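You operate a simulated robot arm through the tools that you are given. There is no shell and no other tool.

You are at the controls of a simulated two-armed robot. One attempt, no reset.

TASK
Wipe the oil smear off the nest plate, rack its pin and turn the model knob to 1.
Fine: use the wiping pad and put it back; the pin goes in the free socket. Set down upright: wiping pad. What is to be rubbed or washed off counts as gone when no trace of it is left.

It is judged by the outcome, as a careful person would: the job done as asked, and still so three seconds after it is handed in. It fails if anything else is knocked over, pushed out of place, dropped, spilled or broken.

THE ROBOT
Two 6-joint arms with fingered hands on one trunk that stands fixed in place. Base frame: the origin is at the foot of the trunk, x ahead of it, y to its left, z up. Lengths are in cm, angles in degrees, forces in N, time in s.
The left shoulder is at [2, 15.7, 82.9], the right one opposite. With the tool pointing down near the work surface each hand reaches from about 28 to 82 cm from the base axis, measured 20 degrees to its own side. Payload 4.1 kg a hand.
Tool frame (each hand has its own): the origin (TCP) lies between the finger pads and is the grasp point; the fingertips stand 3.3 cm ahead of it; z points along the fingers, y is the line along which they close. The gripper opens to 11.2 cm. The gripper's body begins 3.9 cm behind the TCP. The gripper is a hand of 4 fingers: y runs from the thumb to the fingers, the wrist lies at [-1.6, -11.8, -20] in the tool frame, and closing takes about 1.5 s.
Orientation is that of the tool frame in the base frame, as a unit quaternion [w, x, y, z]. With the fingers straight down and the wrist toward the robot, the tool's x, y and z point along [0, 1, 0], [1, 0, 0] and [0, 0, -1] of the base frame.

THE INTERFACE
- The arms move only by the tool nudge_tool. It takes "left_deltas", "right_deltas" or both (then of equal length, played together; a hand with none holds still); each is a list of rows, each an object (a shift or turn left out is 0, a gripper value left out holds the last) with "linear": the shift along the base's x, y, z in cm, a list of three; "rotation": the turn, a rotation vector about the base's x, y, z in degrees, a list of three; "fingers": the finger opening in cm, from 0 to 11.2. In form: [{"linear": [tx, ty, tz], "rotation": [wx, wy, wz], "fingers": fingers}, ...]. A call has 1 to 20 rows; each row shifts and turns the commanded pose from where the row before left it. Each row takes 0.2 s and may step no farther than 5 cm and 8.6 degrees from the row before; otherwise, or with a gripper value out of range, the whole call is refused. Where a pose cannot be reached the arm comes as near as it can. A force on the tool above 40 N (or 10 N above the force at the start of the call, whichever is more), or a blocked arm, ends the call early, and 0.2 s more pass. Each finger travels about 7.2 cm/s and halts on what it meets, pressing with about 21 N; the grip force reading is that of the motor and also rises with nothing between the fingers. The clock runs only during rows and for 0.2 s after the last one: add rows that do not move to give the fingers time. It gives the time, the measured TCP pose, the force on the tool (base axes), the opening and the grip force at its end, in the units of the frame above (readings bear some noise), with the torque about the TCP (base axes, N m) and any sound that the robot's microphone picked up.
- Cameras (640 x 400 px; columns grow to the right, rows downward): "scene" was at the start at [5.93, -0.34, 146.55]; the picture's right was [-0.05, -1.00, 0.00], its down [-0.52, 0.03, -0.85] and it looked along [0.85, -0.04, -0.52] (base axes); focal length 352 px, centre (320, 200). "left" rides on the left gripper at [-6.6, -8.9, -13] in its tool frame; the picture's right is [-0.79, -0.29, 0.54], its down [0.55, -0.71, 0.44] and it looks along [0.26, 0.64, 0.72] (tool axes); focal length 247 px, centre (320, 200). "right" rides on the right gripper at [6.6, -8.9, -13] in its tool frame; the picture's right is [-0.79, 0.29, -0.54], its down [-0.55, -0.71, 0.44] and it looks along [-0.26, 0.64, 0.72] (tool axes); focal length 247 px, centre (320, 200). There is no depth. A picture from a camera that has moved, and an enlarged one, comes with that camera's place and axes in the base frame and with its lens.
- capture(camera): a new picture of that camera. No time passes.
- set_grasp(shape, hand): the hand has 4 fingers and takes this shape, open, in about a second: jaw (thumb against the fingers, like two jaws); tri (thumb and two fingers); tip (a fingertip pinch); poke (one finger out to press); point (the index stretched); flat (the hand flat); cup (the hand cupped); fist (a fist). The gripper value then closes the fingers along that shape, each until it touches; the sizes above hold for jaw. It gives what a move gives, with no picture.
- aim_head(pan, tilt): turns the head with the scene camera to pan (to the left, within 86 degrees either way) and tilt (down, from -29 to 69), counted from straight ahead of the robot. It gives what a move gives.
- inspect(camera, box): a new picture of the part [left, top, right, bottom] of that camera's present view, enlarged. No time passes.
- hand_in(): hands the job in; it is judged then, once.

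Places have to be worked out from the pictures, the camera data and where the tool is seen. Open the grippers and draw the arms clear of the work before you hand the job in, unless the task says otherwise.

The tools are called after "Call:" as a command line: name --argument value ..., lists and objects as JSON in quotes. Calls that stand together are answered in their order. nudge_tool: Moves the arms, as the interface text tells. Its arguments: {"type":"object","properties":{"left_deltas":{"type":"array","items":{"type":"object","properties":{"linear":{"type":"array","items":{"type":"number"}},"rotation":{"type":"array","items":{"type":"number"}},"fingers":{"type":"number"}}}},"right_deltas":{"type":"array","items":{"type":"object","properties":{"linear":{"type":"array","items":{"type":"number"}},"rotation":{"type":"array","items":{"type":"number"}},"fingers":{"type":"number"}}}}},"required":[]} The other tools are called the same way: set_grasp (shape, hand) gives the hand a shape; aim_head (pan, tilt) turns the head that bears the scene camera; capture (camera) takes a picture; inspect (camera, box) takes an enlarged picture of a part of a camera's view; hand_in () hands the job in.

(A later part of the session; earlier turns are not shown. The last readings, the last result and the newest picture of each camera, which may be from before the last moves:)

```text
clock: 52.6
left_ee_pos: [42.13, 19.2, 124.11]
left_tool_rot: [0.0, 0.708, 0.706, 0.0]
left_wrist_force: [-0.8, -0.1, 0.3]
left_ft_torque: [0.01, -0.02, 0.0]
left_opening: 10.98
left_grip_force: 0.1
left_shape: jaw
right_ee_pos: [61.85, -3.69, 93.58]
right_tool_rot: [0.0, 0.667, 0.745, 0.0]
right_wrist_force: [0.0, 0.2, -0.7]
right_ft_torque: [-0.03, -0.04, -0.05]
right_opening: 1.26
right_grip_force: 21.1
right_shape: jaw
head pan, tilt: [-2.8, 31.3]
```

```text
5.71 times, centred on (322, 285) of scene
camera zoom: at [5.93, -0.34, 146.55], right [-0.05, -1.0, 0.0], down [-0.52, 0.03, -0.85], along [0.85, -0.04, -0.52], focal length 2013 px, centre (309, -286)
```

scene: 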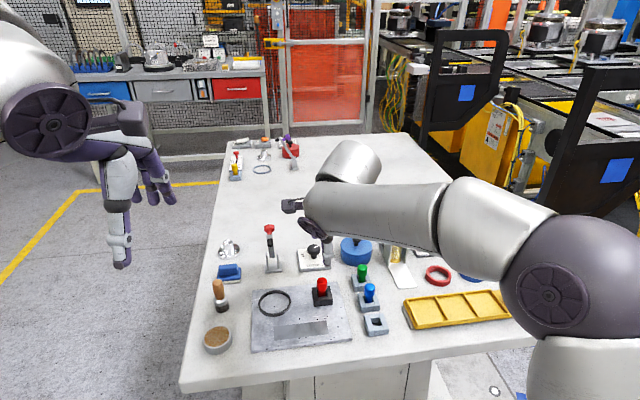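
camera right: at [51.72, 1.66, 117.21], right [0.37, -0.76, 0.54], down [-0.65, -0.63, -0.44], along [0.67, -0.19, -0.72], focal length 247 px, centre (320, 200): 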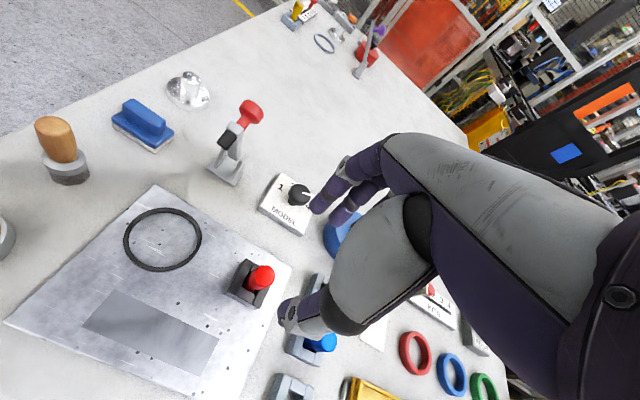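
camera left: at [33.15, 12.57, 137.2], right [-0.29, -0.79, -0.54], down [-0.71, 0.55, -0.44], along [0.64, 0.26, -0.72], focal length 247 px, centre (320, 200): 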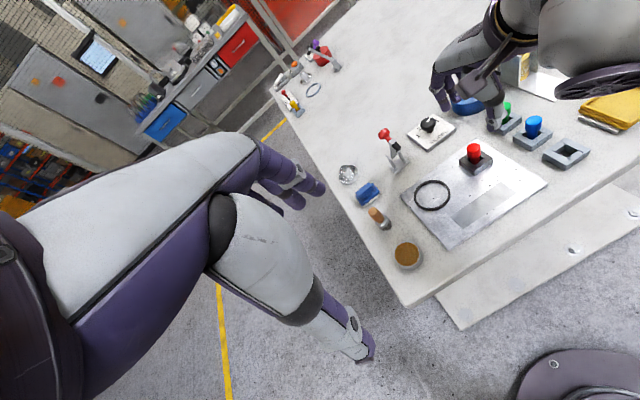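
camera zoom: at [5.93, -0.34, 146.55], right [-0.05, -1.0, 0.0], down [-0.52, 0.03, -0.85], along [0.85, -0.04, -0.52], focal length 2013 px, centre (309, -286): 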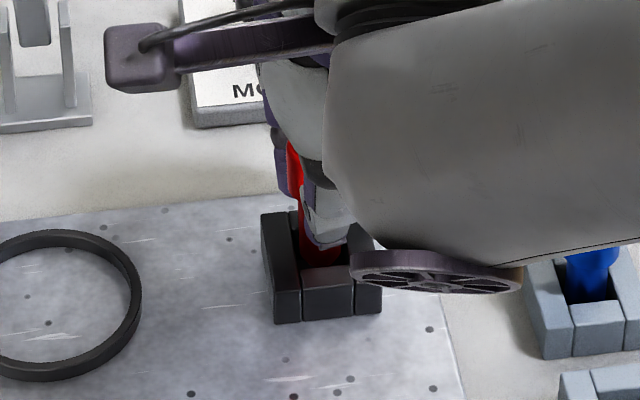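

The pin comes up with the hand. I lift it 6 cm more, clear of the holder, and check its tilt.

Call:
nudge_tool --right_deltas '[{"linear": [0, 0, 0.6]}, {"linear": [0, 0, 1.2]}, {"linear": [0, 0, 2.0]}, {"linear": [0, 0, 2.2]}, {"linear": [0, 0, 0]}, {"linear": [0, 0, 0]}]'

Call:
inspect --camera "right" --box '[220, 160, 380, 280]'

Call:
inspect --camera "left" --box '[410, 70, 538, 170]'

Call:
inspect --camera "scene" --box '[272, 240, 372, 310]'

```text
clock: 54.0
left_ee_pos: [42.05, 19.19, 124.11]
left_tool_rot: [0.0, 0.707, 0.707, -0.001]
left_wrist_force: [0.1, 0.5, 0.6]
left_ft_torque: [-0.01, -0.01, 0.01]
left_opening: 10.95
left_grip_force: 0.1
left_shape: jaw
right_ee_pos: [61.79, -3.75, 99.42]
right_tool_rot: [0.001, 0.667, 0.745, 0.0]
right_wrist_force: [-0.6, 0.1, 0.1]
right_ft_torque: [0.01, -0.01, 0.02]
right_opening: 1.27
right_grip_force: 20.5
right_shape: jaw
head pan, tilt: [-2.8, 31.3]
```

```text
3.33 times, centred on (300, 220) of right
camera zoom: at [52.26, 1.71, 112.33], right [0.37, -0.76, 0.54], down [-0.65, -0.63, -0.44], along [0.67, -0.19, -0.72], focal length 823 px, centre (387, 133)
```

zoom: 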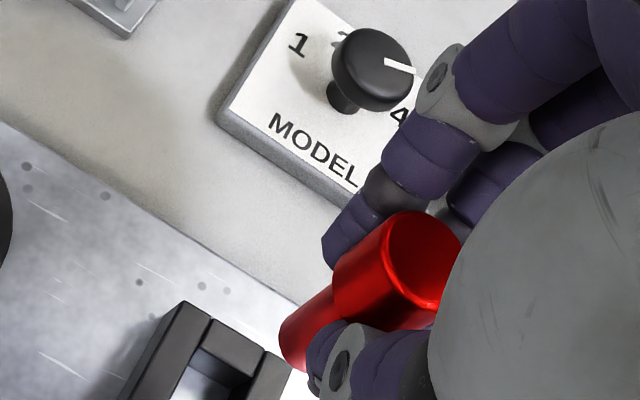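

```text
4.00 times, centred on (474, 120) of left
camera zoom: at [33.15, 12.57, 137.2], right [-0.29, -0.79, -0.54], down [-0.71, 0.55, -0.44], along [0.64, 0.26, -0.72], focal length 988 px, centre (-296, 520)
```

zoom: 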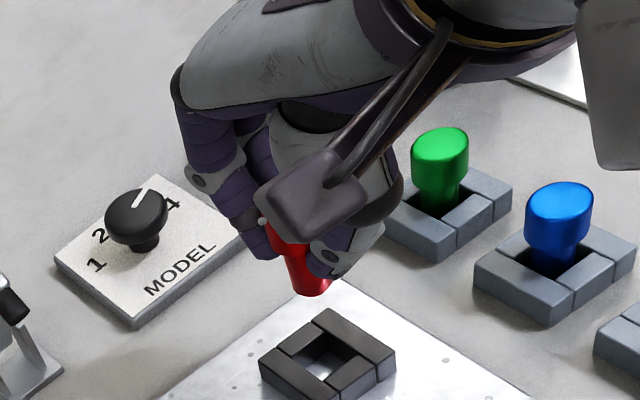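

```text
5.71 times, centred on (322, 275) of scene
camera zoom: at [5.93, -0.34, 146.55], right [-0.05, -1.0, 0.0], down [-0.52, 0.03, -0.85], along [0.85, -0.04, -0.52], focal length 2013 px, centre (309, -229)
```

zoom: 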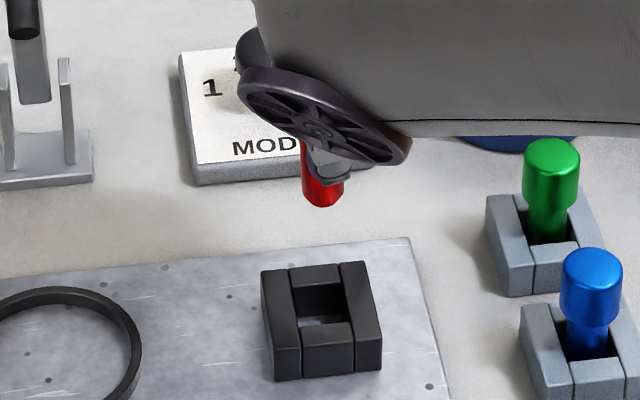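

The pin is out and the holder stayed put. It looks tilted a few degrees in the grip, so I zoom in to measure it.

Call:
inspect --camera "left" --box '[456, 112, 504, 148]'

Call:
inspect --camera "right" --box '[276, 205, 348, 265]'

Call:
inspect --camera "scene" --box '[304, 250, 344, 285]'

```text
11.11 times, centred on (480, 130) of left
camera zoom: at [33.15, 12.57, 137.2], right [-0.29, -0.79, -0.54], down [-0.71, 0.55, -0.44], along [0.64, 0.26, -0.72], focal length 2744 px, centre (-1458, 978)
```

zoom: 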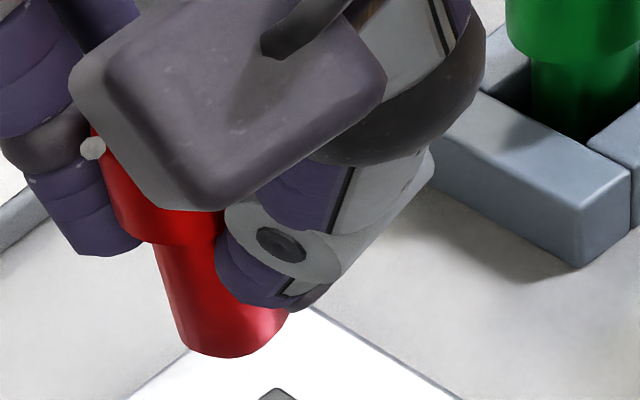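

```text
6.67 times, centred on (312, 235) of right
camera zoom: at [52.26, 1.71, 112.33], right [0.37, -0.76, 0.54], down [-0.65, -0.63, -0.44], along [0.67, -0.19, -0.72], focal length 1646 px, centre (373, -33)
```

zoom: 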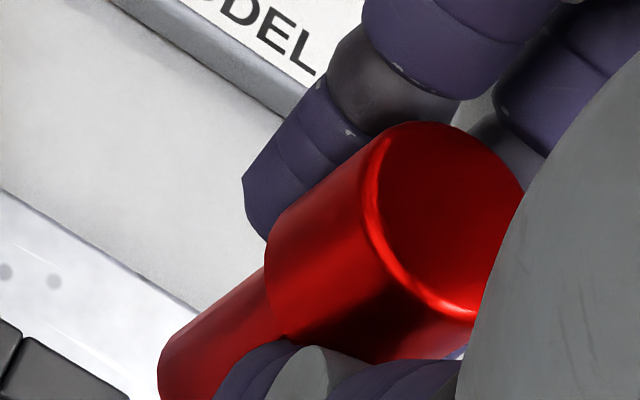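

```text
11.43 times, centred on (324, 268) of scene
camera zoom: at [5.93, -0.34, 146.55], right [-0.05, -1.0, 0.0], down [-0.52, 0.03, -0.85], along [0.85, -0.04, -0.52], focal length 4026 px, centre (274, -571)
```

zoom: 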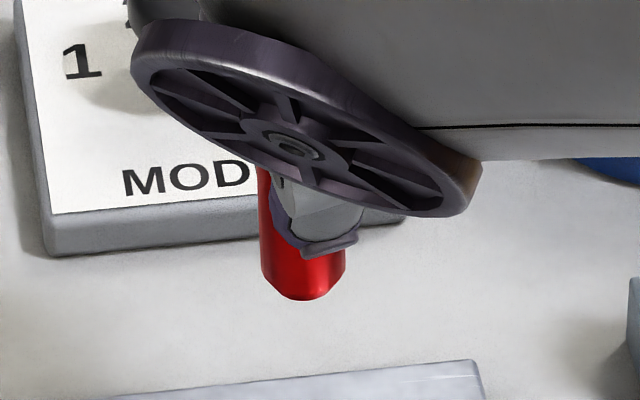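

The pin leans about 5.5° forward in the grip (top toward +x). I tilt the hand back by that amount to make it vertical and carry it over the free socket at the same height.

Call:
nudge_tool --right_deltas '[{"linear": [0, 0, 0], "rotation": [0.3, -2.75, 0]}, {"linear": [0, 0, 0], "rotation": [0.3, -2.75, 0]}, {"linear": [-2.83, -3.55, 0]}, {"linear": [-2.83, -3.55, 0]}, {"linear": [-2.84, -3.55, 0]}, {"linear": [0, 0, 0]}, {"linear": [0, 0, 0]}]'

Call:
capture --camera "right"

Call:
inspect --camera "left" --box '[510, 90, 606, 165]'

Call:
inspect --camera "scene" --box '[330, 270, 430, 340]'

```text
clock: 55.6
left_ee_pos: [42.01, 19.17, 124.06]
left_tool_rot: [0.001, 0.707, 0.707, 0.001]
left_wrist_force: [-0.5, 0.3, 0.8]
left_ft_torque: [0.02, -0.03, 0.05]
left_opening: 10.97
left_grip_force: 0.1
left_shape: jaw
right_ee_pos: [53.28, -14.02, 99.59]
right_tool_rot: [0.033, 0.667, 0.743, 0.036]
right_wrist_force: [0.7, -0.3, 0.9]
right_ft_torque: [0.0, -0.01, 0.0]
right_opening: 1.26
right_grip_force: 21.2
right_shape: jaw
head pan, tilt: [-2.8, 31.3]
```

```text
taken
camera right: at [42.51, -8.69, 111.49], right [0.32, -0.76, 0.56], down [-0.6, -0.62, -0.5], along [0.73, -0.18, -0.66], focal length 247 px, centre (320, 200)
```

right: 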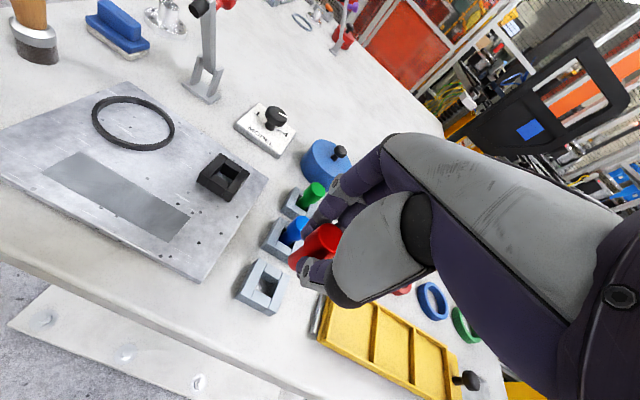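

```text
5.33 times, centred on (558, 128) of left
camera zoom: at [33.15, 12.57, 137.2], right [-0.29, -0.79, -0.54], down [-0.71, 0.55, -0.44], along [0.64, 0.26, -0.72], focal length 1317 px, centre (-949, 587)
```

zoom: 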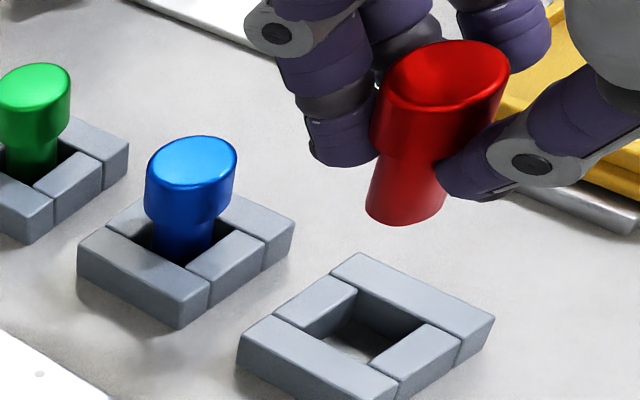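

```text
5.71 times, centred on (380, 305) of scene
camera zoom: at [5.93, -0.34, 146.55], right [-0.05, -1.0, 0.0], down [-0.52, 0.03, -0.85], along [0.85, -0.04, -0.52], focal length 2013 px, centre (-23, -400)
```

zoom: 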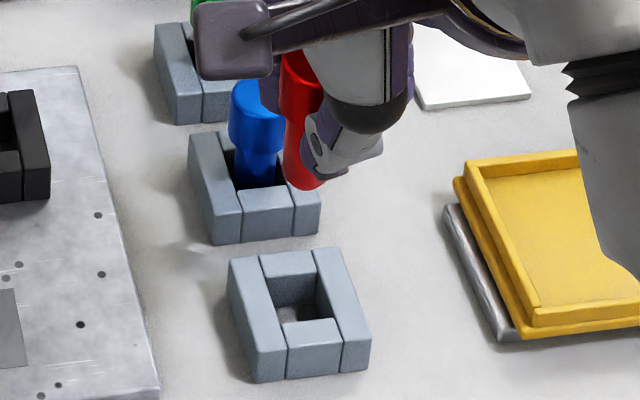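

The left camera sees both the pin and the hole well. I zoom further to measure verticality and horizontal offset.

Call:
inspect --camera "left" --box '[566, 90, 614, 135]'

Call:
inspect --camera "scene" --box '[362, 275, 402, 310]'

Call:
inspect --camera "right" --box '[220, 200, 360, 330]'

```text
8.89 times, centred on (590, 112) of left
camera zoom: at [33.15, 12.57, 137.2], right [-0.29, -0.79, -0.54], down [-0.71, 0.55, -0.44], along [0.64, 0.26, -0.72], focal length 2195 px, centre (-2080, 978)
```

zoom: 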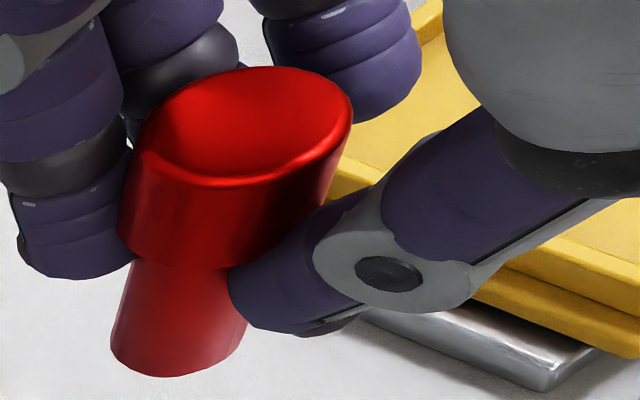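

```text
11.43 times, centred on (382, 292) of scene
camera zoom: at [5.93, -0.34, 146.55], right [-0.05, -1.0, 0.0], down [-0.52, 0.03, -0.85], along [0.85, -0.04, -0.52], focal length 4026 px, centre (-389, -857)
```

zoom: 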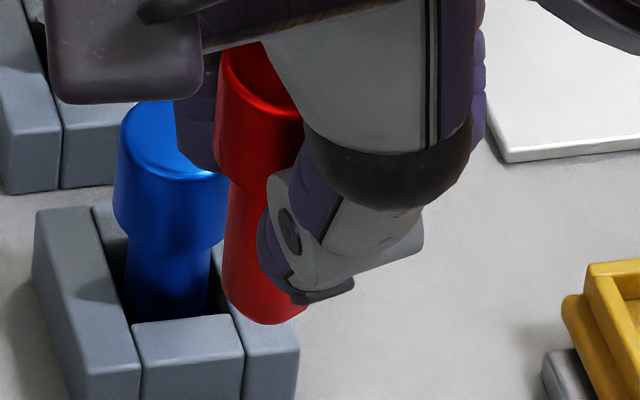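

```text
3.08 times, centred on (290, 265) of right
camera zoom: at [42.51, -8.69, 111.49], right [0.32, -0.76, 0.56], down [-0.6, -0.62, -0.5], along [0.73, -0.18, -0.66], focal length 760 px, centre (412, 0)
```

zoom: 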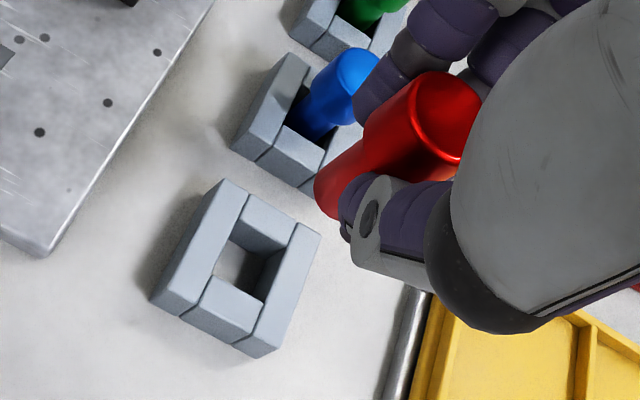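

The pin is nearly vertical (about 2° lean to the left), and its bottom is about (53.8, −14.0) against a hole centre of about (53.9, −14.3). I correct lean and position and lower until the pin's end is just above the socket.

Call:
nudge_tool --right_deltas '[{"linear": [0.08, -0.47, -1.0], "rotation": [2.0, 0, 0]}, {"linear": [0, 0, -2.0]}, {"linear": [0, 0, -1.5]}, {"linear": [0, 0, -0.7]}, {"linear": [0, 0, 0]}, {"linear": [0, 0, 0]}]'

Call:
inspect --camera "left" --box '[536, 110, 616, 170]'

Call:
inspect --camera "scene" --box '[350, 280, 410, 340]'

Call:
inspect --camera "right" --box '[220, 200, 360, 330]'

```text
clock: 57.0
left_ee_pos: [42.12, 19.15, 124.09]
left_tool_rot: [-0.001, 0.707, 0.708, 0.0]
left_wrist_force: [0.8, 0.2, 0.2]
left_ft_torque: [0.0, 0.06, -0.02]
left_opening: 10.98
left_grip_force: 0.0
left_shape: jaw
right_ee_pos: [53.46, -14.66, 94.23]
right_tool_rot: [0.02, 0.667, 0.743, 0.048]
right_wrist_force: [0.4, 0.3, -1.4]
right_ft_torque: [0.01, 0.01, 0.02]
right_opening: 1.3
right_grip_force: 21.2
right_shape: jaw
head pan, tilt: [-2.8, 31.3]
```

```text
6.67 times, centred on (576, 140) of left
camera zoom: at [33.15, 12.57, 137.2], right [-0.29, -0.79, -0.54], down [-0.71, 0.55, -0.44], along [0.64, 0.26, -0.72], focal length 1646 px, centre (-1387, 600)
```

zoom: 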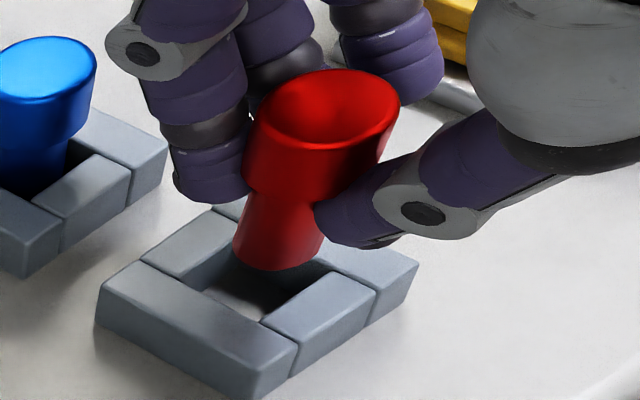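

```text
6.67 times, centred on (380, 310) of scene
camera zoom: at [5.93, -0.34, 146.55], right [-0.05, -1.0, 0.0], down [-0.52, 0.03, -0.85], along [0.85, -0.04, -0.52], focal length 2348 px, centre (-80, -533)
```

zoom: 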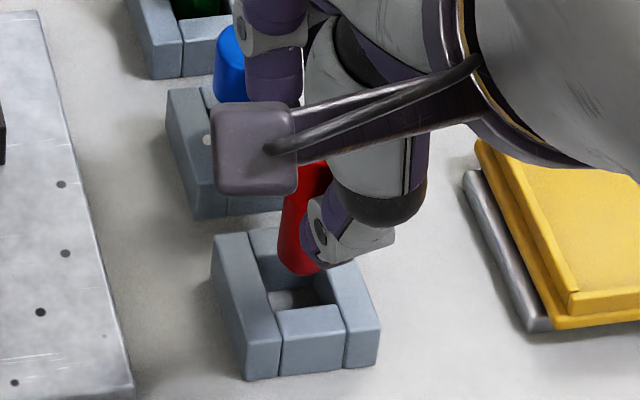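

```text
3.08 times, centred on (290, 265) of right
camera zoom: at [42.65, -9.77, 106.33], right [0.32, -0.78, 0.54], down [-0.6, -0.6, -0.52], along [0.73, -0.16, -0.66], focal length 760 px, centre (412, 0)
```

zoom: 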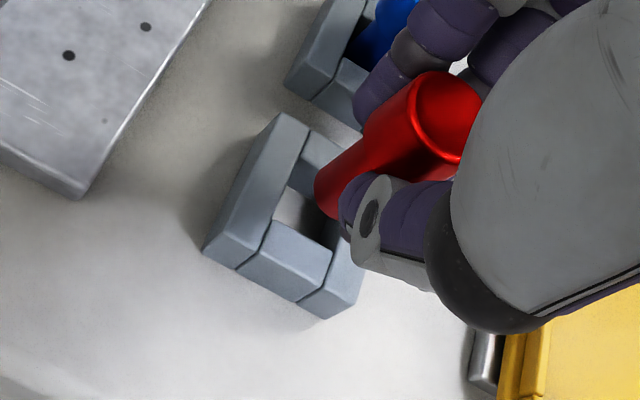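

The pin's end is about 1 cm above the socket. I zoom in tightly from the right and left cameras to fix the residual offset before inserting.

Call:
inspect --camera "right" --box '[276, 232, 348, 292]'

Call:
inspect --camera "left" --box '[548, 124, 596, 160]'

Call:
inspect --camera "scene" --box '[358, 300, 406, 336]'

```text
6.67 times, centred on (312, 262) of right
camera zoom: at [42.65, -9.77, 106.33], right [0.32, -0.78, 0.54], down [-0.6, -0.6, -0.52], along [0.73, -0.16, -0.66], focal length 1646 px, centre (373, -213)
```

zoom: 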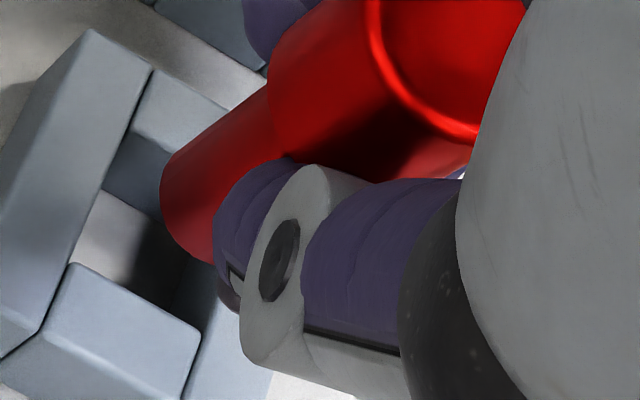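

```text
11.11 times, centred on (572, 142) of left
camera zoom: at [33.15, 12.57, 137.2], right [-0.29, -0.79, -0.54], down [-0.71, 0.55, -0.44], along [0.64, 0.26, -0.72], focal length 2744 px, centre (-2480, 844)
```

zoom: 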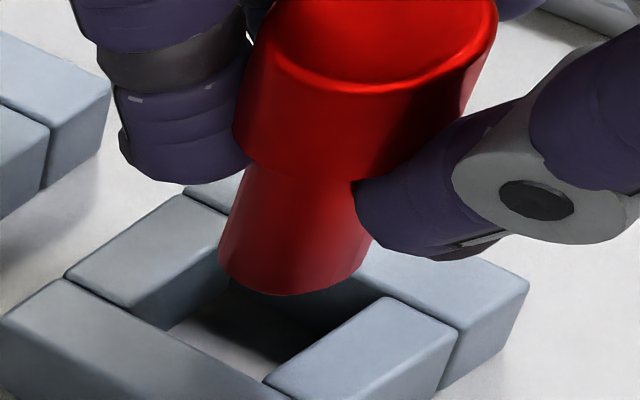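

```text
11.11 times, centred on (382, 318) of scene
camera zoom: at [5.93, -0.34, 146.55], right [-0.05, -1.0, 0.0], down [-0.52, 0.03, -0.85], along [0.85, -0.04, -0.52], focal length 3914 px, centre (-369, -1111)
```

zoom: 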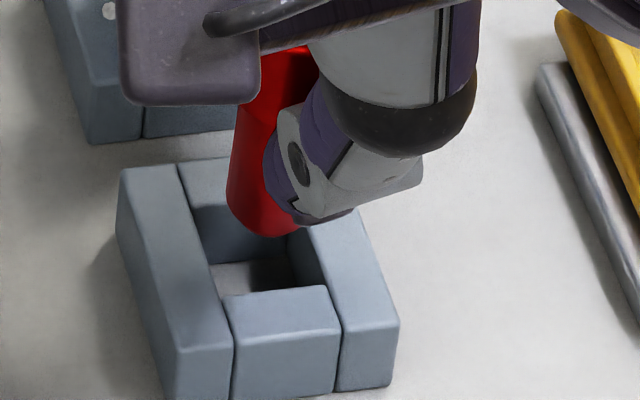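

Combining all three cameras, the pin's end is about 1.57 cm above the hole and needs about (+0.28, +0.05) to be centred. I make that shift, drop 1.3 cm and look again.

Call:
nudge_tool --right_deltas '[{"linear": [0.28, 0.05, 0]}, {"linear": [0, 0, -0.7]}, {"linear": [0, 0, -0.6]}, {"linear": [0, 0, 0]}, {"linear": [0, 0, 0]}]'

Call:
inspect --camera "right" --box '[276, 232, 348, 292]'

Call:
inspect --camera "left" --box '[548, 124, 596, 160]'

Call:
inspect --camera "scene" --box '[358, 300, 406, 336]'

```text
clock: 58.2
left_ee_pos: [42.1, 19.25, 124.18]
left_tool_rot: [0.0, 0.707, 0.707, 0.0]
left_wrist_force: [0.1, 0.3, -1.0]
left_ft_torque: [0.01, 0.01, -0.01]
left_opening: 10.94
left_grip_force: 0.0
left_shape: jaw
right_ee_pos: [53.6, -14.79, 92.96]
right_tool_rot: [0.02, 0.666, 0.744, 0.049]
right_wrist_force: [-1.2, 0.3, -0.1]
right_ft_torque: [-0.01, -0.02, 0.0]
right_opening: 1.24
right_grip_force: 20.7
right_shape: jaw
head pan, tilt: [-2.8, 31.3]
```

```text
6.67 times, centred on (312, 262) of right
camera zoom: at [42.83, -9.83, 105.11], right [0.32, -0.78, 0.54], down [-0.6, -0.6, -0.52], along [0.73, -0.16, -0.66], focal length 1646 px, centre (373, -213)
```

zoom: 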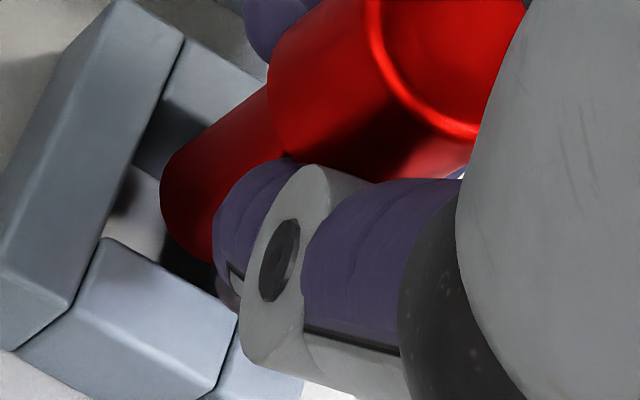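

```text
11.11 times, centred on (572, 142) of left
camera zoom: at [33.15, 12.57, 137.2], right [-0.29, -0.79, -0.54], down [-0.71, 0.55, -0.44], along [0.64, 0.26, -0.72], focal length 2744 px, centre (-2480, 844)
```

zoom: 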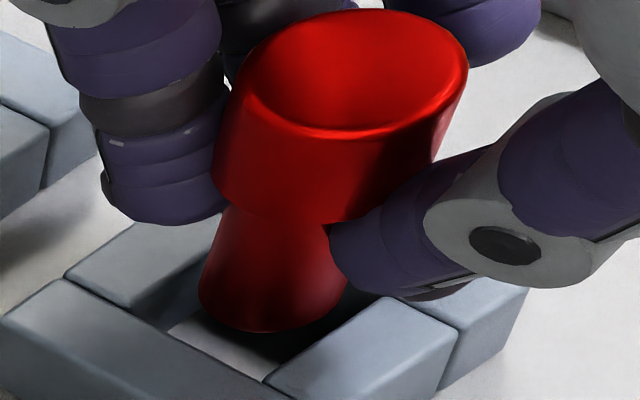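

```text
11.11 times, centred on (382, 318) of scene
camera zoom: at [5.93, -0.34, 146.55], right [-0.05, -1.0, 0.0], down [-0.52, 0.03, -0.85], along [0.85, -0.04, -0.52], focal length 3914 px, centre (-369, -1111)
```

zoom: 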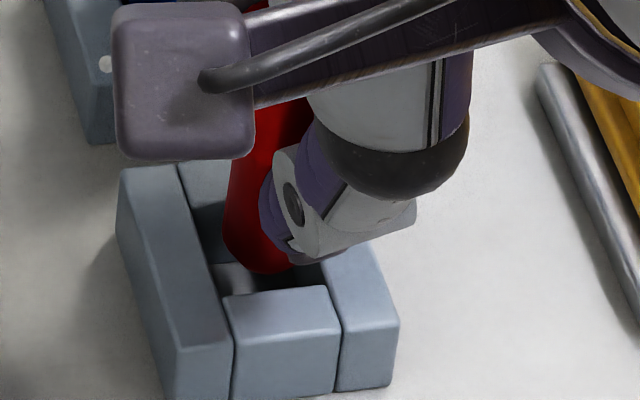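

The pin is now about 0.37 cm above the hole mouth and off by roughly (+0.09, +0.09). I correct this and lower in small steps into the socket while watching the force.

Call:
nudge_tool --right_deltas '[{"linear": [0.12, 0.12, 0]}, {"linear": [0, 0, -0.3]}, {"linear": [0, 0, -0.3]}, {"linear": [0, 0, -0.2]}, {"linear": [0, 0, 0]}]'

Call:
inspect --camera "left" --box '[548, 124, 596, 160]'

Call:
inspect --camera "scene" --box '[358, 300, 406, 336]'

```text
clock: 59.4
left_ee_pos: [42.12, 19.05, 124.09]
left_tool_rot: [0.0, 0.707, 0.707, 0.001]
left_wrist_force: [-0.4, -0.9, 0.0]
left_ft_torque: [-0.02, -0.01, 0.0]
left_opening: 10.98
left_grip_force: 0.0
left_shape: jaw
right_ee_pos: [53.7, -14.54, 92.25]
right_tool_rot: [0.02, 0.667, 0.743, 0.048]
right_wrist_force: [0.5, -0.2, 1.1]
right_ft_torque: [0.01, 0.03, -0.01]
right_opening: 1.27
right_grip_force: 21.1
right_shape: jaw
head pan, tilt: [-2.8, 31.3]
```

```text
11.11 times, centred on (572, 142) of left
camera zoom: at [33.15, 12.57, 137.2], right [-0.29, -0.79, -0.54], down [-0.71, 0.55, -0.44], along [0.64, 0.26, -0.72], focal length 2744 px, centre (-2480, 844)
```

zoom: 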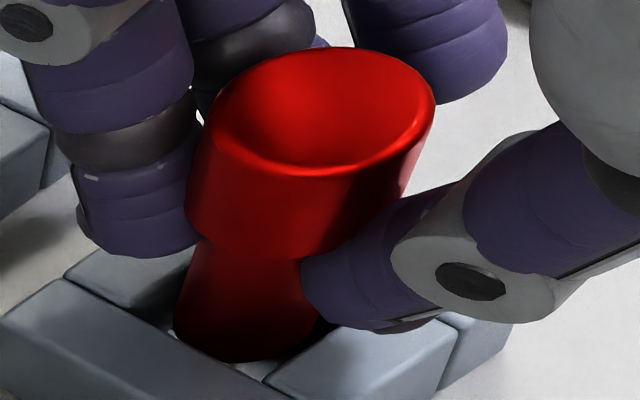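

```text
11.11 times, centred on (382, 318) of scene
camera zoom: at [5.93, -0.34, 146.55], right [-0.05, -1.0, 0.0], down [-0.52, 0.03, -0.85], along [0.85, -0.04, -0.52], focal length 3914 px, centre (-369, -1111)
```

zoom: 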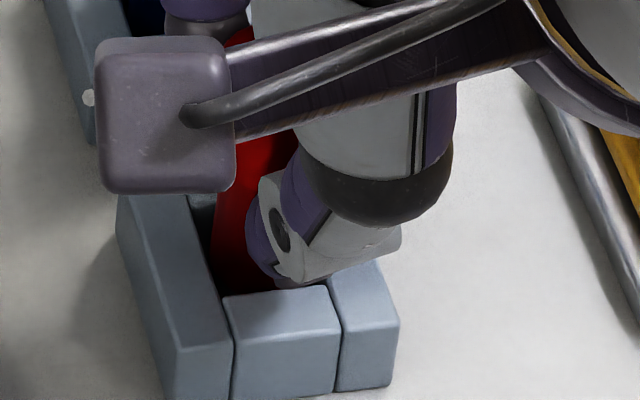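

The pin's end has entered the hole with no force. I keep lowering in small steps.

Call:
nudge_tool --right_deltas '[{"linear": [0, 0, -0.2]}, {"linear": [0, 0, -0.2]}, {"linear": [0, 0, -0.1]}, {"linear": [0, 0, 0]}]'

Call:
inspect --camera "left" --box '[548, 124, 596, 160]'

Call:
inspect --camera "right" --box '[276, 232, 348, 292]'

```text
clock: 60.4
left_ee_pos: [42.18, 19.14, 124.12]
left_tool_rot: [0.0, 0.707, 0.707, -0.001]
left_wrist_force: [0.6, 0.5, 0.3]
left_ft_torque: [0.0, -0.01, -0.04]
left_opening: 10.96
left_grip_force: 0.1
left_shape: jaw
right_ee_pos: [53.79, -14.6, 91.66]
right_tool_rot: [0.02, 0.666, 0.744, 0.048]
right_wrist_force: [0.6, 0.8, 0.4]
right_ft_torque: [0.02, 0.0, -0.01]
right_opening: 1.26
right_grip_force: 20.9
right_shape: jaw
head pan, tilt: [-2.8, 31.3]
```

```text
11.11 times, centred on (572, 142) of left
camera zoom: at [33.15, 12.57, 137.2], right [-0.29, -0.79, -0.54], down [-0.71, 0.55, -0.44], along [0.64, 0.26, -0.72], focal length 2744 px, centre (-2480, 844)
```

zoom: 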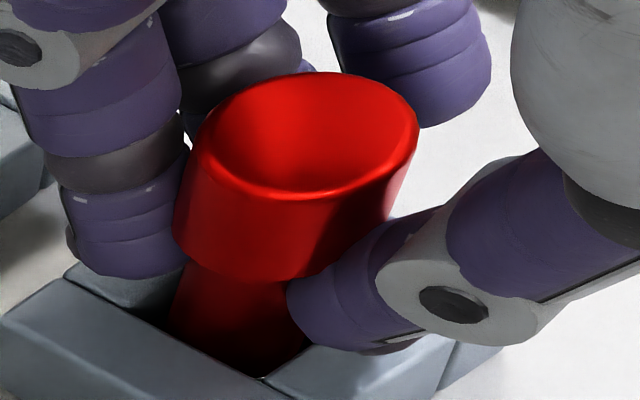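

```text
6.67 times, centred on (312, 262) of right
camera zoom: at [42.99, -9.62, 103.78], right [0.32, -0.78, 0.54], down [-0.6, -0.6, -0.52], along [0.73, -0.16, -0.66], focal length 1646 px, centre (373, -213)
```

zoom: 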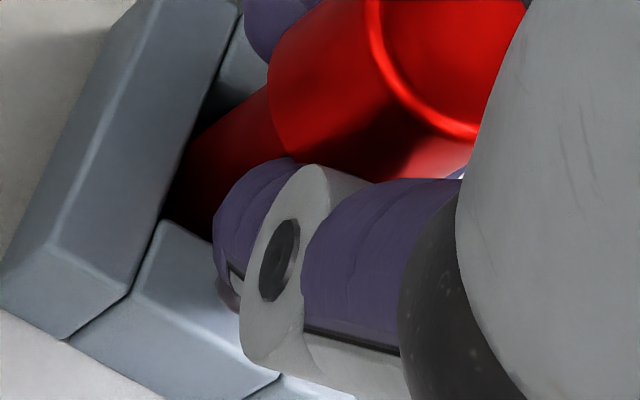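

The shaft is in the hole, still force-free. I continue in 0.1 cm steps until it seats.

Call:
nudge_tool --right_deltas '[{"linear": [0, 0, -0.15]}, {"linear": [0, 0, -0.15]}, {"linear": [0, 0, 0]}]'

```text
clock: 61.2
left_ee_pos: [42.1, 19.16, 124.01]
left_tool_rot: [0.0, 0.707, 0.707, 0.0]
left_wrist_force: [-0.6, 0.0, -0.5]
left_ft_torque: [0.02, 0.01, 0.05]
left_opening: 10.94
left_grip_force: 0.0
left_shape: jaw
right_ee_pos: [53.71, -14.61, 91.22]
right_tool_rot: [0.021, 0.667, 0.743, 0.049]
right_wrist_force: [0.3, 0.8, -0.9]
right_ft_torque: [0.02, 0.02, -0.01]
right_opening: 1.26
right_grip_force: 21.2
right_shape: jaw
head pan, tilt: [-2.8, 31.3]
```

Call:
nudge_tool --right_deltas '[{"linear": [0, 0, -0.1]}, {"linear": [0, 0, -0.1]}, {"linear": [0, 0, 0]}]'

Call:
inspect --camera "left" --box '[540, 124, 604, 172]'

Call:
inspect --camera "scene" --box '[358, 300, 406, 336]'

```text
clock: 62.0
left_ee_pos: [42.07, 19.18, 124.13]
left_tool_rot: [0.0, 0.707, 0.707, 0.0]
left_wrist_force: [0.1, 0.1, -0.4]
left_ft_torque: [-0.01, 0.0, 0.01]
left_opening: 10.93
left_grip_force: 0.0
left_shape: jaw
right_ee_pos: [53.68, -14.57, 91.29]
right_tool_rot: [0.022, 0.667, 0.743, 0.049]
right_wrist_force: [-1.8, 0.4, 9.7]
right_ft_torque: [0.03, 0.08, -0.05]
right_opening: 1.31
right_grip_force: 21.3
right_shape: jaw
head pan, tilt: [-2.8, 31.3]
```

```text
8.33 times, centred on (572, 148) of left
camera zoom: at [33.12, 12.58, 137.2], right [-0.29, -0.79, -0.54], down [-0.71, 0.55, -0.44], along [0.64, 0.26, -0.72], focal length 2058 px, centre (-1780, 633)
```

zoom: 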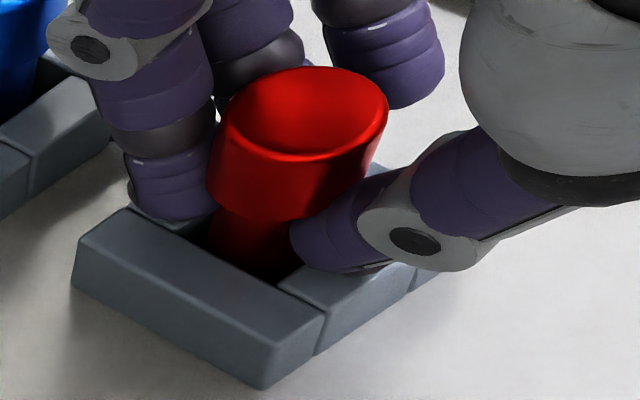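

```text
11.11 times, centred on (382, 318) of scene
camera zoom: at [5.9, -0.33, 146.55], right [-0.05, -1.0, 0.0], down [-0.52, 0.03, -0.85], along [0.85, -0.04, -0.52], focal length 3914 px, centre (-369, -1111)
```

zoom: 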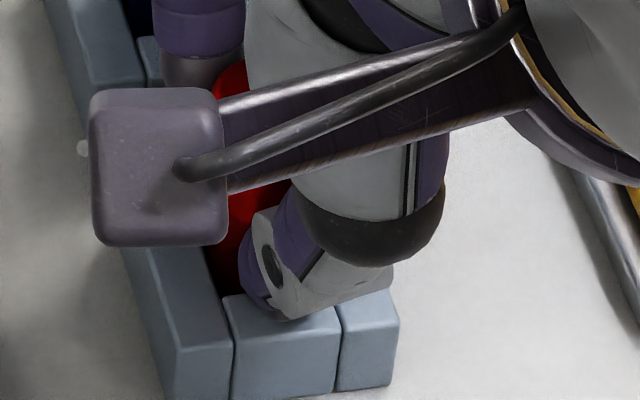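

The 9.7 N contact comes at the expected seated height (TCP z≈91.3). I ease off slightly, open the fingers moderately so as not to touch the blue pin, and check before withdrawing.

Call:
nudge_tool --right_deltas '[{"linear": [0, 0, 0.06]}, {"linear": [0, 0, 0], "fingers": 1.8}, {"linear": [0, 0, 0], "fingers": 2.6}, {"linear": [0, 0, 0], "fingers": 3.6}, {"linear": [0, 0, 0]}, {"linear": [0, 0, 0]}]'

Call:
inspect --camera "left" --box '[530, 110, 610, 170]'

Call:
inspect --camera "right" --box '[240, 180, 368, 292]'

```text
clock: 63.4
left_ee_pos: [42.06, 19.25, 124.15]
left_tool_rot: [0.0, 0.707, 0.707, 0.0]
left_wrist_force: [0.6, -0.7, -1.3]
left_ft_torque: [0.0, 0.02, 0.02]
left_opening: 10.94
left_grip_force: 0.0
left_shape: jaw
right_ee_pos: [53.6, -14.47, 91.14]
right_tool_rot: [0.021, 0.666, 0.744, 0.048]
right_wrist_force: [-0.6, 0.3, 0.0]
right_ft_torque: [-0.02, 0.0, 0.0]
right_opening: 3.58
right_grip_force: 0.0
right_shape: jaw
head pan, tilt: [-2.8, 31.3]
```

```text
6.67 times, centred on (570, 140) of left
camera zoom: at [33.15, 12.57, 137.2], right [-0.29, -0.79, -0.54], down [-0.71, 0.55, -0.44], along [0.64, 0.26, -0.72], focal length 1646 px, centre (-1347, 600)
```

zoom: 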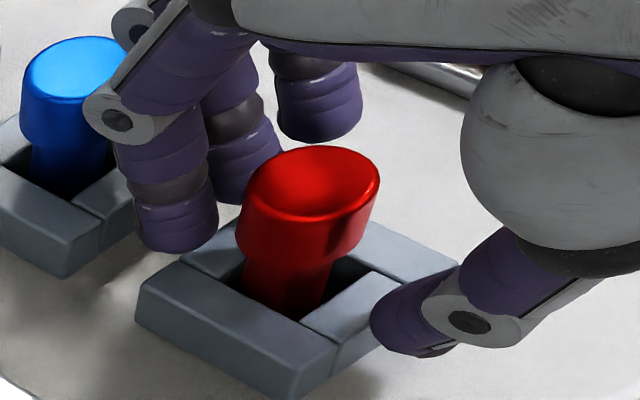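

```text
3.57 times, centred on (304, 236) of right
camera zoom: at [42.89, -9.61, 103.27], right [0.32, -0.78, 0.54], down [-0.6, -0.6, -0.52], along [0.73, -0.16, -0.66], focal length 882 px, centre (377, 71)
```

zoom: 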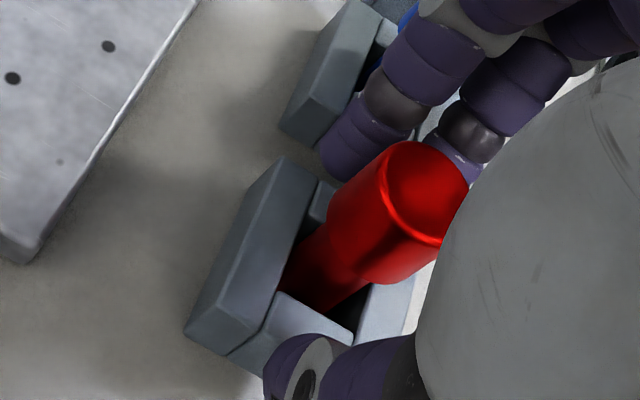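

The pin stands in the socket and the fingers are free of it. I withdraw the right hand straight back along its own axis.

Call:
nudge_tool --right_deltas '[{"linear": [-0.09, -0.04, 1.0]}, {"linear": [-0.14, -0.07, 1.5]}, {"linear": [-0.19, -0.09, 2.0]}, {"linear": [-0.28, -0.13, 3.0]}, {"linear": [0, 0, 4.0]}, {"linear": [0, 0, 4.0]}, {"linear": [0, 0, 0]}]'

Call:
inspect --camera "left" --box '[500, 90, 612, 175]'

Call:
inspect --camera "scene" --box '[330, 260, 430, 340]'

Call:
capture --camera "scene"

```text
clock: 65.0
left_ee_pos: [41.99, 19.2, 124.06]
left_tool_rot: [0.0, 0.707, 0.707, 0.001]
left_wrist_force: [-0.3, -0.5, -0.3]
left_ft_torque: [0.0, 0.0, 0.04]
left_opening: 10.93
left_grip_force: 0.0
left_shape: jaw
right_ee_pos: [52.97, -14.89, 106.81]
right_tool_rot: [0.02, 0.667, 0.743, 0.049]
right_wrist_force: [0.0, 0.7, -1.4]
right_ft_torque: [-0.01, 0.01, -0.01]
right_opening: 3.59
right_grip_force: 0.0
right_shape: jaw
head pan, tilt: [-2.8, 31.3]
```

```text
4.71 times, centred on (556, 132) of left
camera zoom: at [33.16, 12.57, 137.2], right [-0.29, -0.79, -0.54], down [-0.71, 0.55, -0.44], along [0.64, 0.26, -0.72], focal length 1162 px, centre (-791, 518)
```

zoom: 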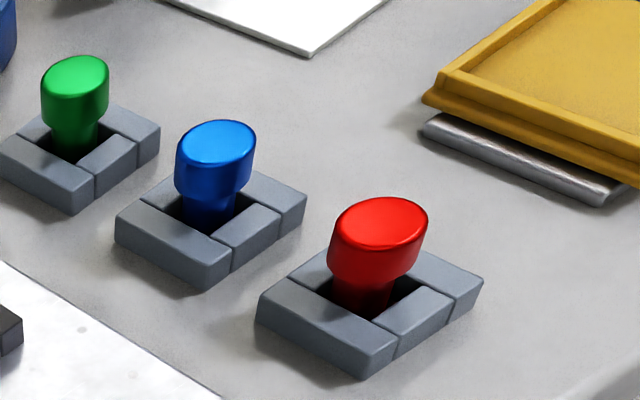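

```text
5.00 times, centred on (380, 300) of scene
camera zoom: at [5.93, -0.34, 146.55], right [-0.05, -1.0, 0.0], down [-0.52, 0.03, -0.85], along [0.85, -0.04, -0.52], focal length 1761 px, centre (20, -300)
```

zoom: 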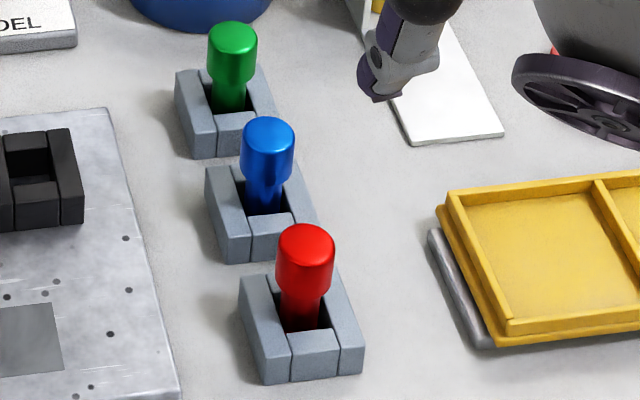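

```text
taken
```

scene: 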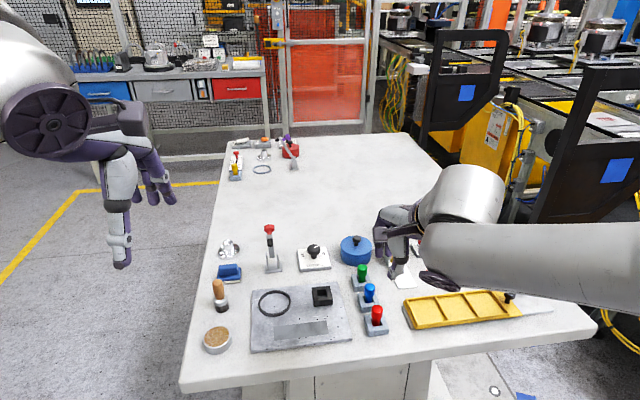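

The pin stands upright in the free socket beside the blue one. Next is the knob at about (75.5, −2.25), cap top z≈90; the pointer must turn counter-clockwise from 4 (≈−58°) to 1 (≈+66°). I bring the right hand above it, level it again, and pre-turn it to about −15° yaw.

Call:
nudge_tool --right_deltas '[{"linear": [0, 0, 0], "rotation": [-1.3, 2.75, 0], "fingers": 6.5}, {"linear": [0, 0, 0], "rotation": [-1.3, 2.75, 0]}, {"linear": [3.75, 2.1, 0], "rotation": [0, 0, -5.3]}, {"linear": [3.75, 2.1, 0], "rotation": [0, 0, -5.3]}, {"linear": [3.75, 2.1, 0], "rotation": [0, 0, -5.3]}, {"linear": [3.75, 2.1, 0], "rotation": [0, 0, -5.4]}, {"linear": [3.75, 2.1, -0.5]}, {"linear": [3.75, 2.1, -0.5]}, {"linear": [0, 0, 0]}, {"linear": [0, 0, 0]}]'

Call:
capture --camera "right"

Call:
capture --camera "left"

Call:
capture --camera "scene"

```text
clock: 67.2
left_ee_pos: [42.14, 19.08, 124.1]
left_tool_rot: [0.0, 0.707, 0.707, -0.001]
left_wrist_force: [-0.2, 0.2, -0.5]
left_ft_torque: [0.0, 0.01, 0.01]
left_opening: 10.96
left_grip_force: 0.0
left_shape: jaw
right_ee_pos: [71.67, -4.02, 105.56]
right_tool_rot: [0.0, 0.794, 0.608, 0.0]
right_wrist_force: [-0.3, -0.4, -0.1]
right_ft_torque: [0.01, 0.03, -0.02]
right_opening: 6.5
right_grip_force: 0.1
right_shape: jaw
right hand out of reach, approached as far as the arm can: row 8
head pan, tilt: [-2.8, 31.3]
```

```text
taken
camera right: at [64.76, 4.6, 118.38], right [0.07, -0.84, 0.54], down [-0.83, -0.35, -0.44], along [0.55, -0.42, -0.72], focal length 247 px, centre (320, 200)
```

right: 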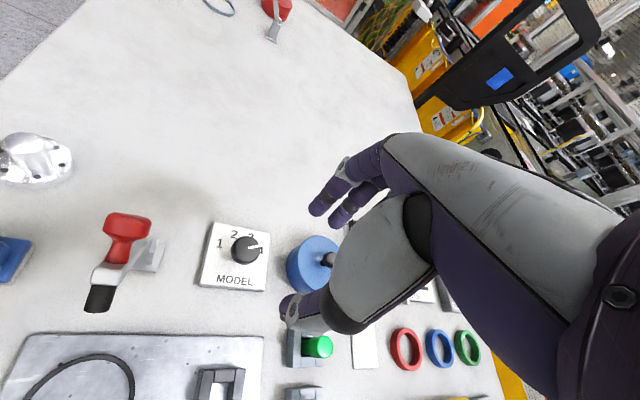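

```text
taken
camera left: at [33.15, 12.57, 137.2], right [-0.29, -0.79, -0.54], down [-0.71, 0.55, -0.44], along [0.64, 0.26, -0.72], focal length 247 px, centre (320, 200)
```

left: 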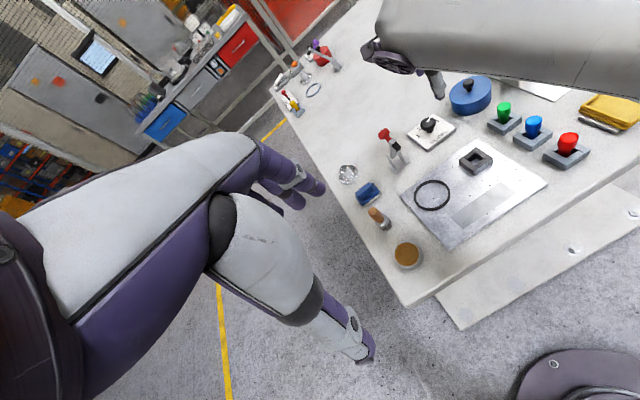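

```text
taken
```

scene: 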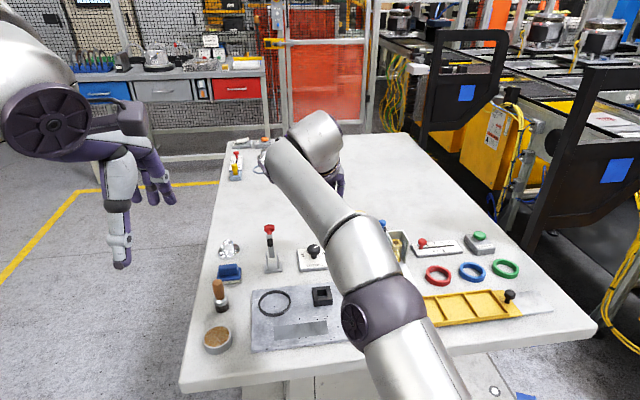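

At this height the pose was slightly out of reach; lower down it should be reachable. I descend a little and see where the hand goes.

Call:
nudge_tool --right_deltas '[{"linear": [0, 0, -2.0]}, {"linear": [0, 0, -2.0]}, {"linear": [0, 0, 0]}, {"linear": [0, 0, 0]}]'

```text
clock: 68.2
left_ee_pos: [42.03, 19.16, 124.14]
left_tool_rot: [0.0, 0.707, 0.707, -0.001]
left_wrist_force: [0.1, 0.3, 0.9]
left_ft_torque: [0.02, -0.04, 0.01]
left_opening: 10.95
left_grip_force: 0.1
left_shape: jaw
right_ee_pos: [71.64, -4.04, 101.49]
right_tool_rot: [0.0, 0.794, 0.608, 0.001]
right_wrist_force: [0.3, 0.3, -0.8]
right_ft_torque: [0.01, 0.01, 0.02]
right_opening: 6.48
right_grip_force: 0.1
right_shape: jaw
head pan, tilt: [-2.8, 31.3]
```

The command was clamped to where the arm stopped, so I lower to z≈97.5 and then shift the remaining (+3.85, +1.8) over the knob.

Call:
nudge_tool --right_deltas '[{"linear": [0, 0, -2.0]}, {"linear": [0, 0, -2.0]}, {"linear": [1.3, 0.6, 0]}, {"linear": [1.3, 0.6, 0]}, {"linear": [1.25, 0.6, 0]}, {"linear": [0, 0, 0]}, {"linear": [0, 0, 0]}]'

Call:
capture --camera "right"

Call:
inspect --camera "left" --box '[370, 60, 498, 160]'

```text
clock: 69.8
left_ee_pos: [42.16, 19.23, 124.05]
left_tool_rot: [0.0, 0.708, 0.707, 0.0]
left_wrist_force: [-0.1, 0.6, -0.1]
left_ft_torque: [0.02, 0.01, -0.01]
left_opening: 10.97
left_grip_force: 0.1
left_shape: jaw
right_ee_pos: [74.49, -2.35, 97.22]
right_tool_rot: [0.0, 0.794, 0.608, 0.001]
right_wrist_force: [-0.3, -0.2, -1.2]
right_ft_torque: [-0.02, 0.0, 0.0]
right_opening: 6.49
right_grip_force: 0.1
right_shape: jaw
right hand out of reach, approached as far as the arm can: row 5
head pan, tilt: [-2.8, 31.3]
```

```text
taken
camera right: at [67.56, 6.21, 109.99], right [0.07, -0.84, 0.54], down [-0.83, -0.35, -0.44], along [0.55, -0.42, -0.72], focal length 247 px, centre (320, 200)
```

right: 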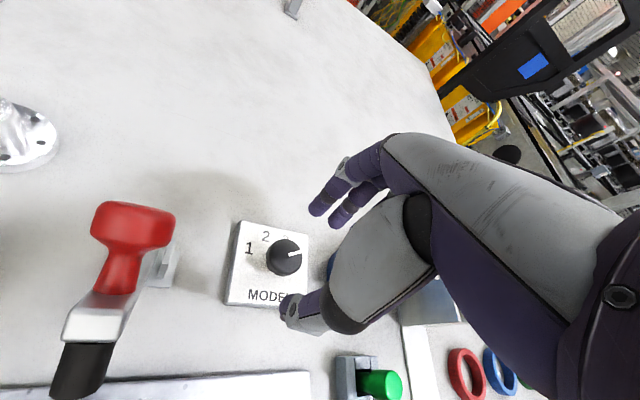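

```text
4.00 times, centred on (434, 110) of left
camera zoom: at [33.15, 12.57, 137.2], right [-0.29, -0.79, -0.54], down [-0.71, 0.55, -0.44], along [0.64, 0.26, -0.72], focal length 988 px, centre (-136, 560)
```

zoom: 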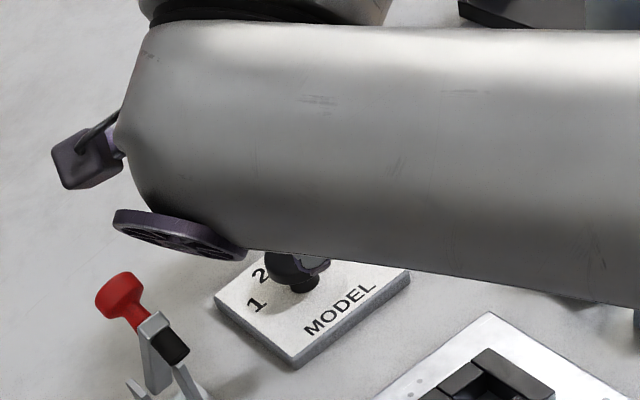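

Now at (74.5, −2.35, 97.2). I zoom in on the knob from the right hand's camera to find its offset from the TCP and to read the dial.

Call:
inspect --camera "right" --box '[216, 210, 328, 315]'

```text
3.81 times, centred on (272, 262) of right
camera zoom: at [67.56, 6.21, 109.99], right [0.07, -0.84, 0.54], down [-0.83, -0.35, -0.44], along [0.55, -0.42, -0.72], focal length 941 px, centre (503, -38)
```

zoom: 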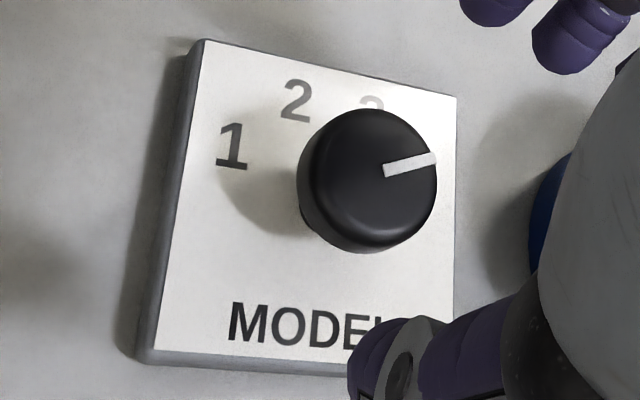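

The dial reads 1 at ≈72°, 2 at ≈27°, 3 at ≈−18° and 4 at ≈−63°, with the pointer at −64°, so it needs about +136° in three grips. I lower to z≈94, centre over the knob at (75.55, −2.25), and check reach.

Call:
nudge_tool --right_deltas '[{"linear": [0, 0, -1.6]}, {"linear": [0, 0, -1.6]}, {"linear": [0.55, 0.05, 0]}, {"linear": [0.5, 0.05, 0]}, {"linear": [0, 0, 0]}, {"linear": [0, 0, 0]}]'

Call:
inspect --camera "right" --box '[220, 180, 360, 310]'

```text
clock: 71.2
left_ee_pos: [42.03, 19.27, 124.1]
left_tool_rot: [0.0, 0.707, 0.708, 0.0]
left_wrist_force: [0.0, 0.4, -0.6]
left_ft_torque: [-0.03, -0.01, 0.01]
left_opening: 10.93
left_grip_force: 0.0
left_shape: jaw
right_ee_pos: [75.33, -2.19, 93.85]
right_tool_rot: [0.0, 0.794, 0.608, -0.001]
right_wrist_force: [-0.6, -0.2, -0.2]
right_ft_torque: [0.03, 0.01, -0.02]
right_opening: 6.49
right_grip_force: 0.1
right_shape: jaw
head pan, tilt: [-2.8, 31.3]
```

```text
3.08 times, centred on (290, 245) of right
camera zoom: at [68.45, 6.36, 106.75], right [0.07, -0.84, 0.54], down [-0.83, -0.35, -0.44], along [0.55, -0.42, -0.72], focal length 760 px, centre (412, 62)
```

zoom: 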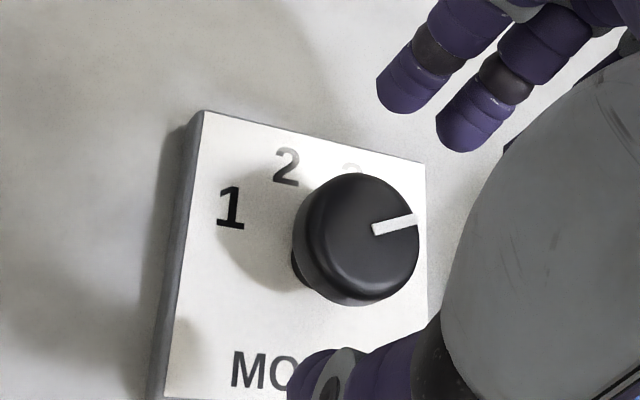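

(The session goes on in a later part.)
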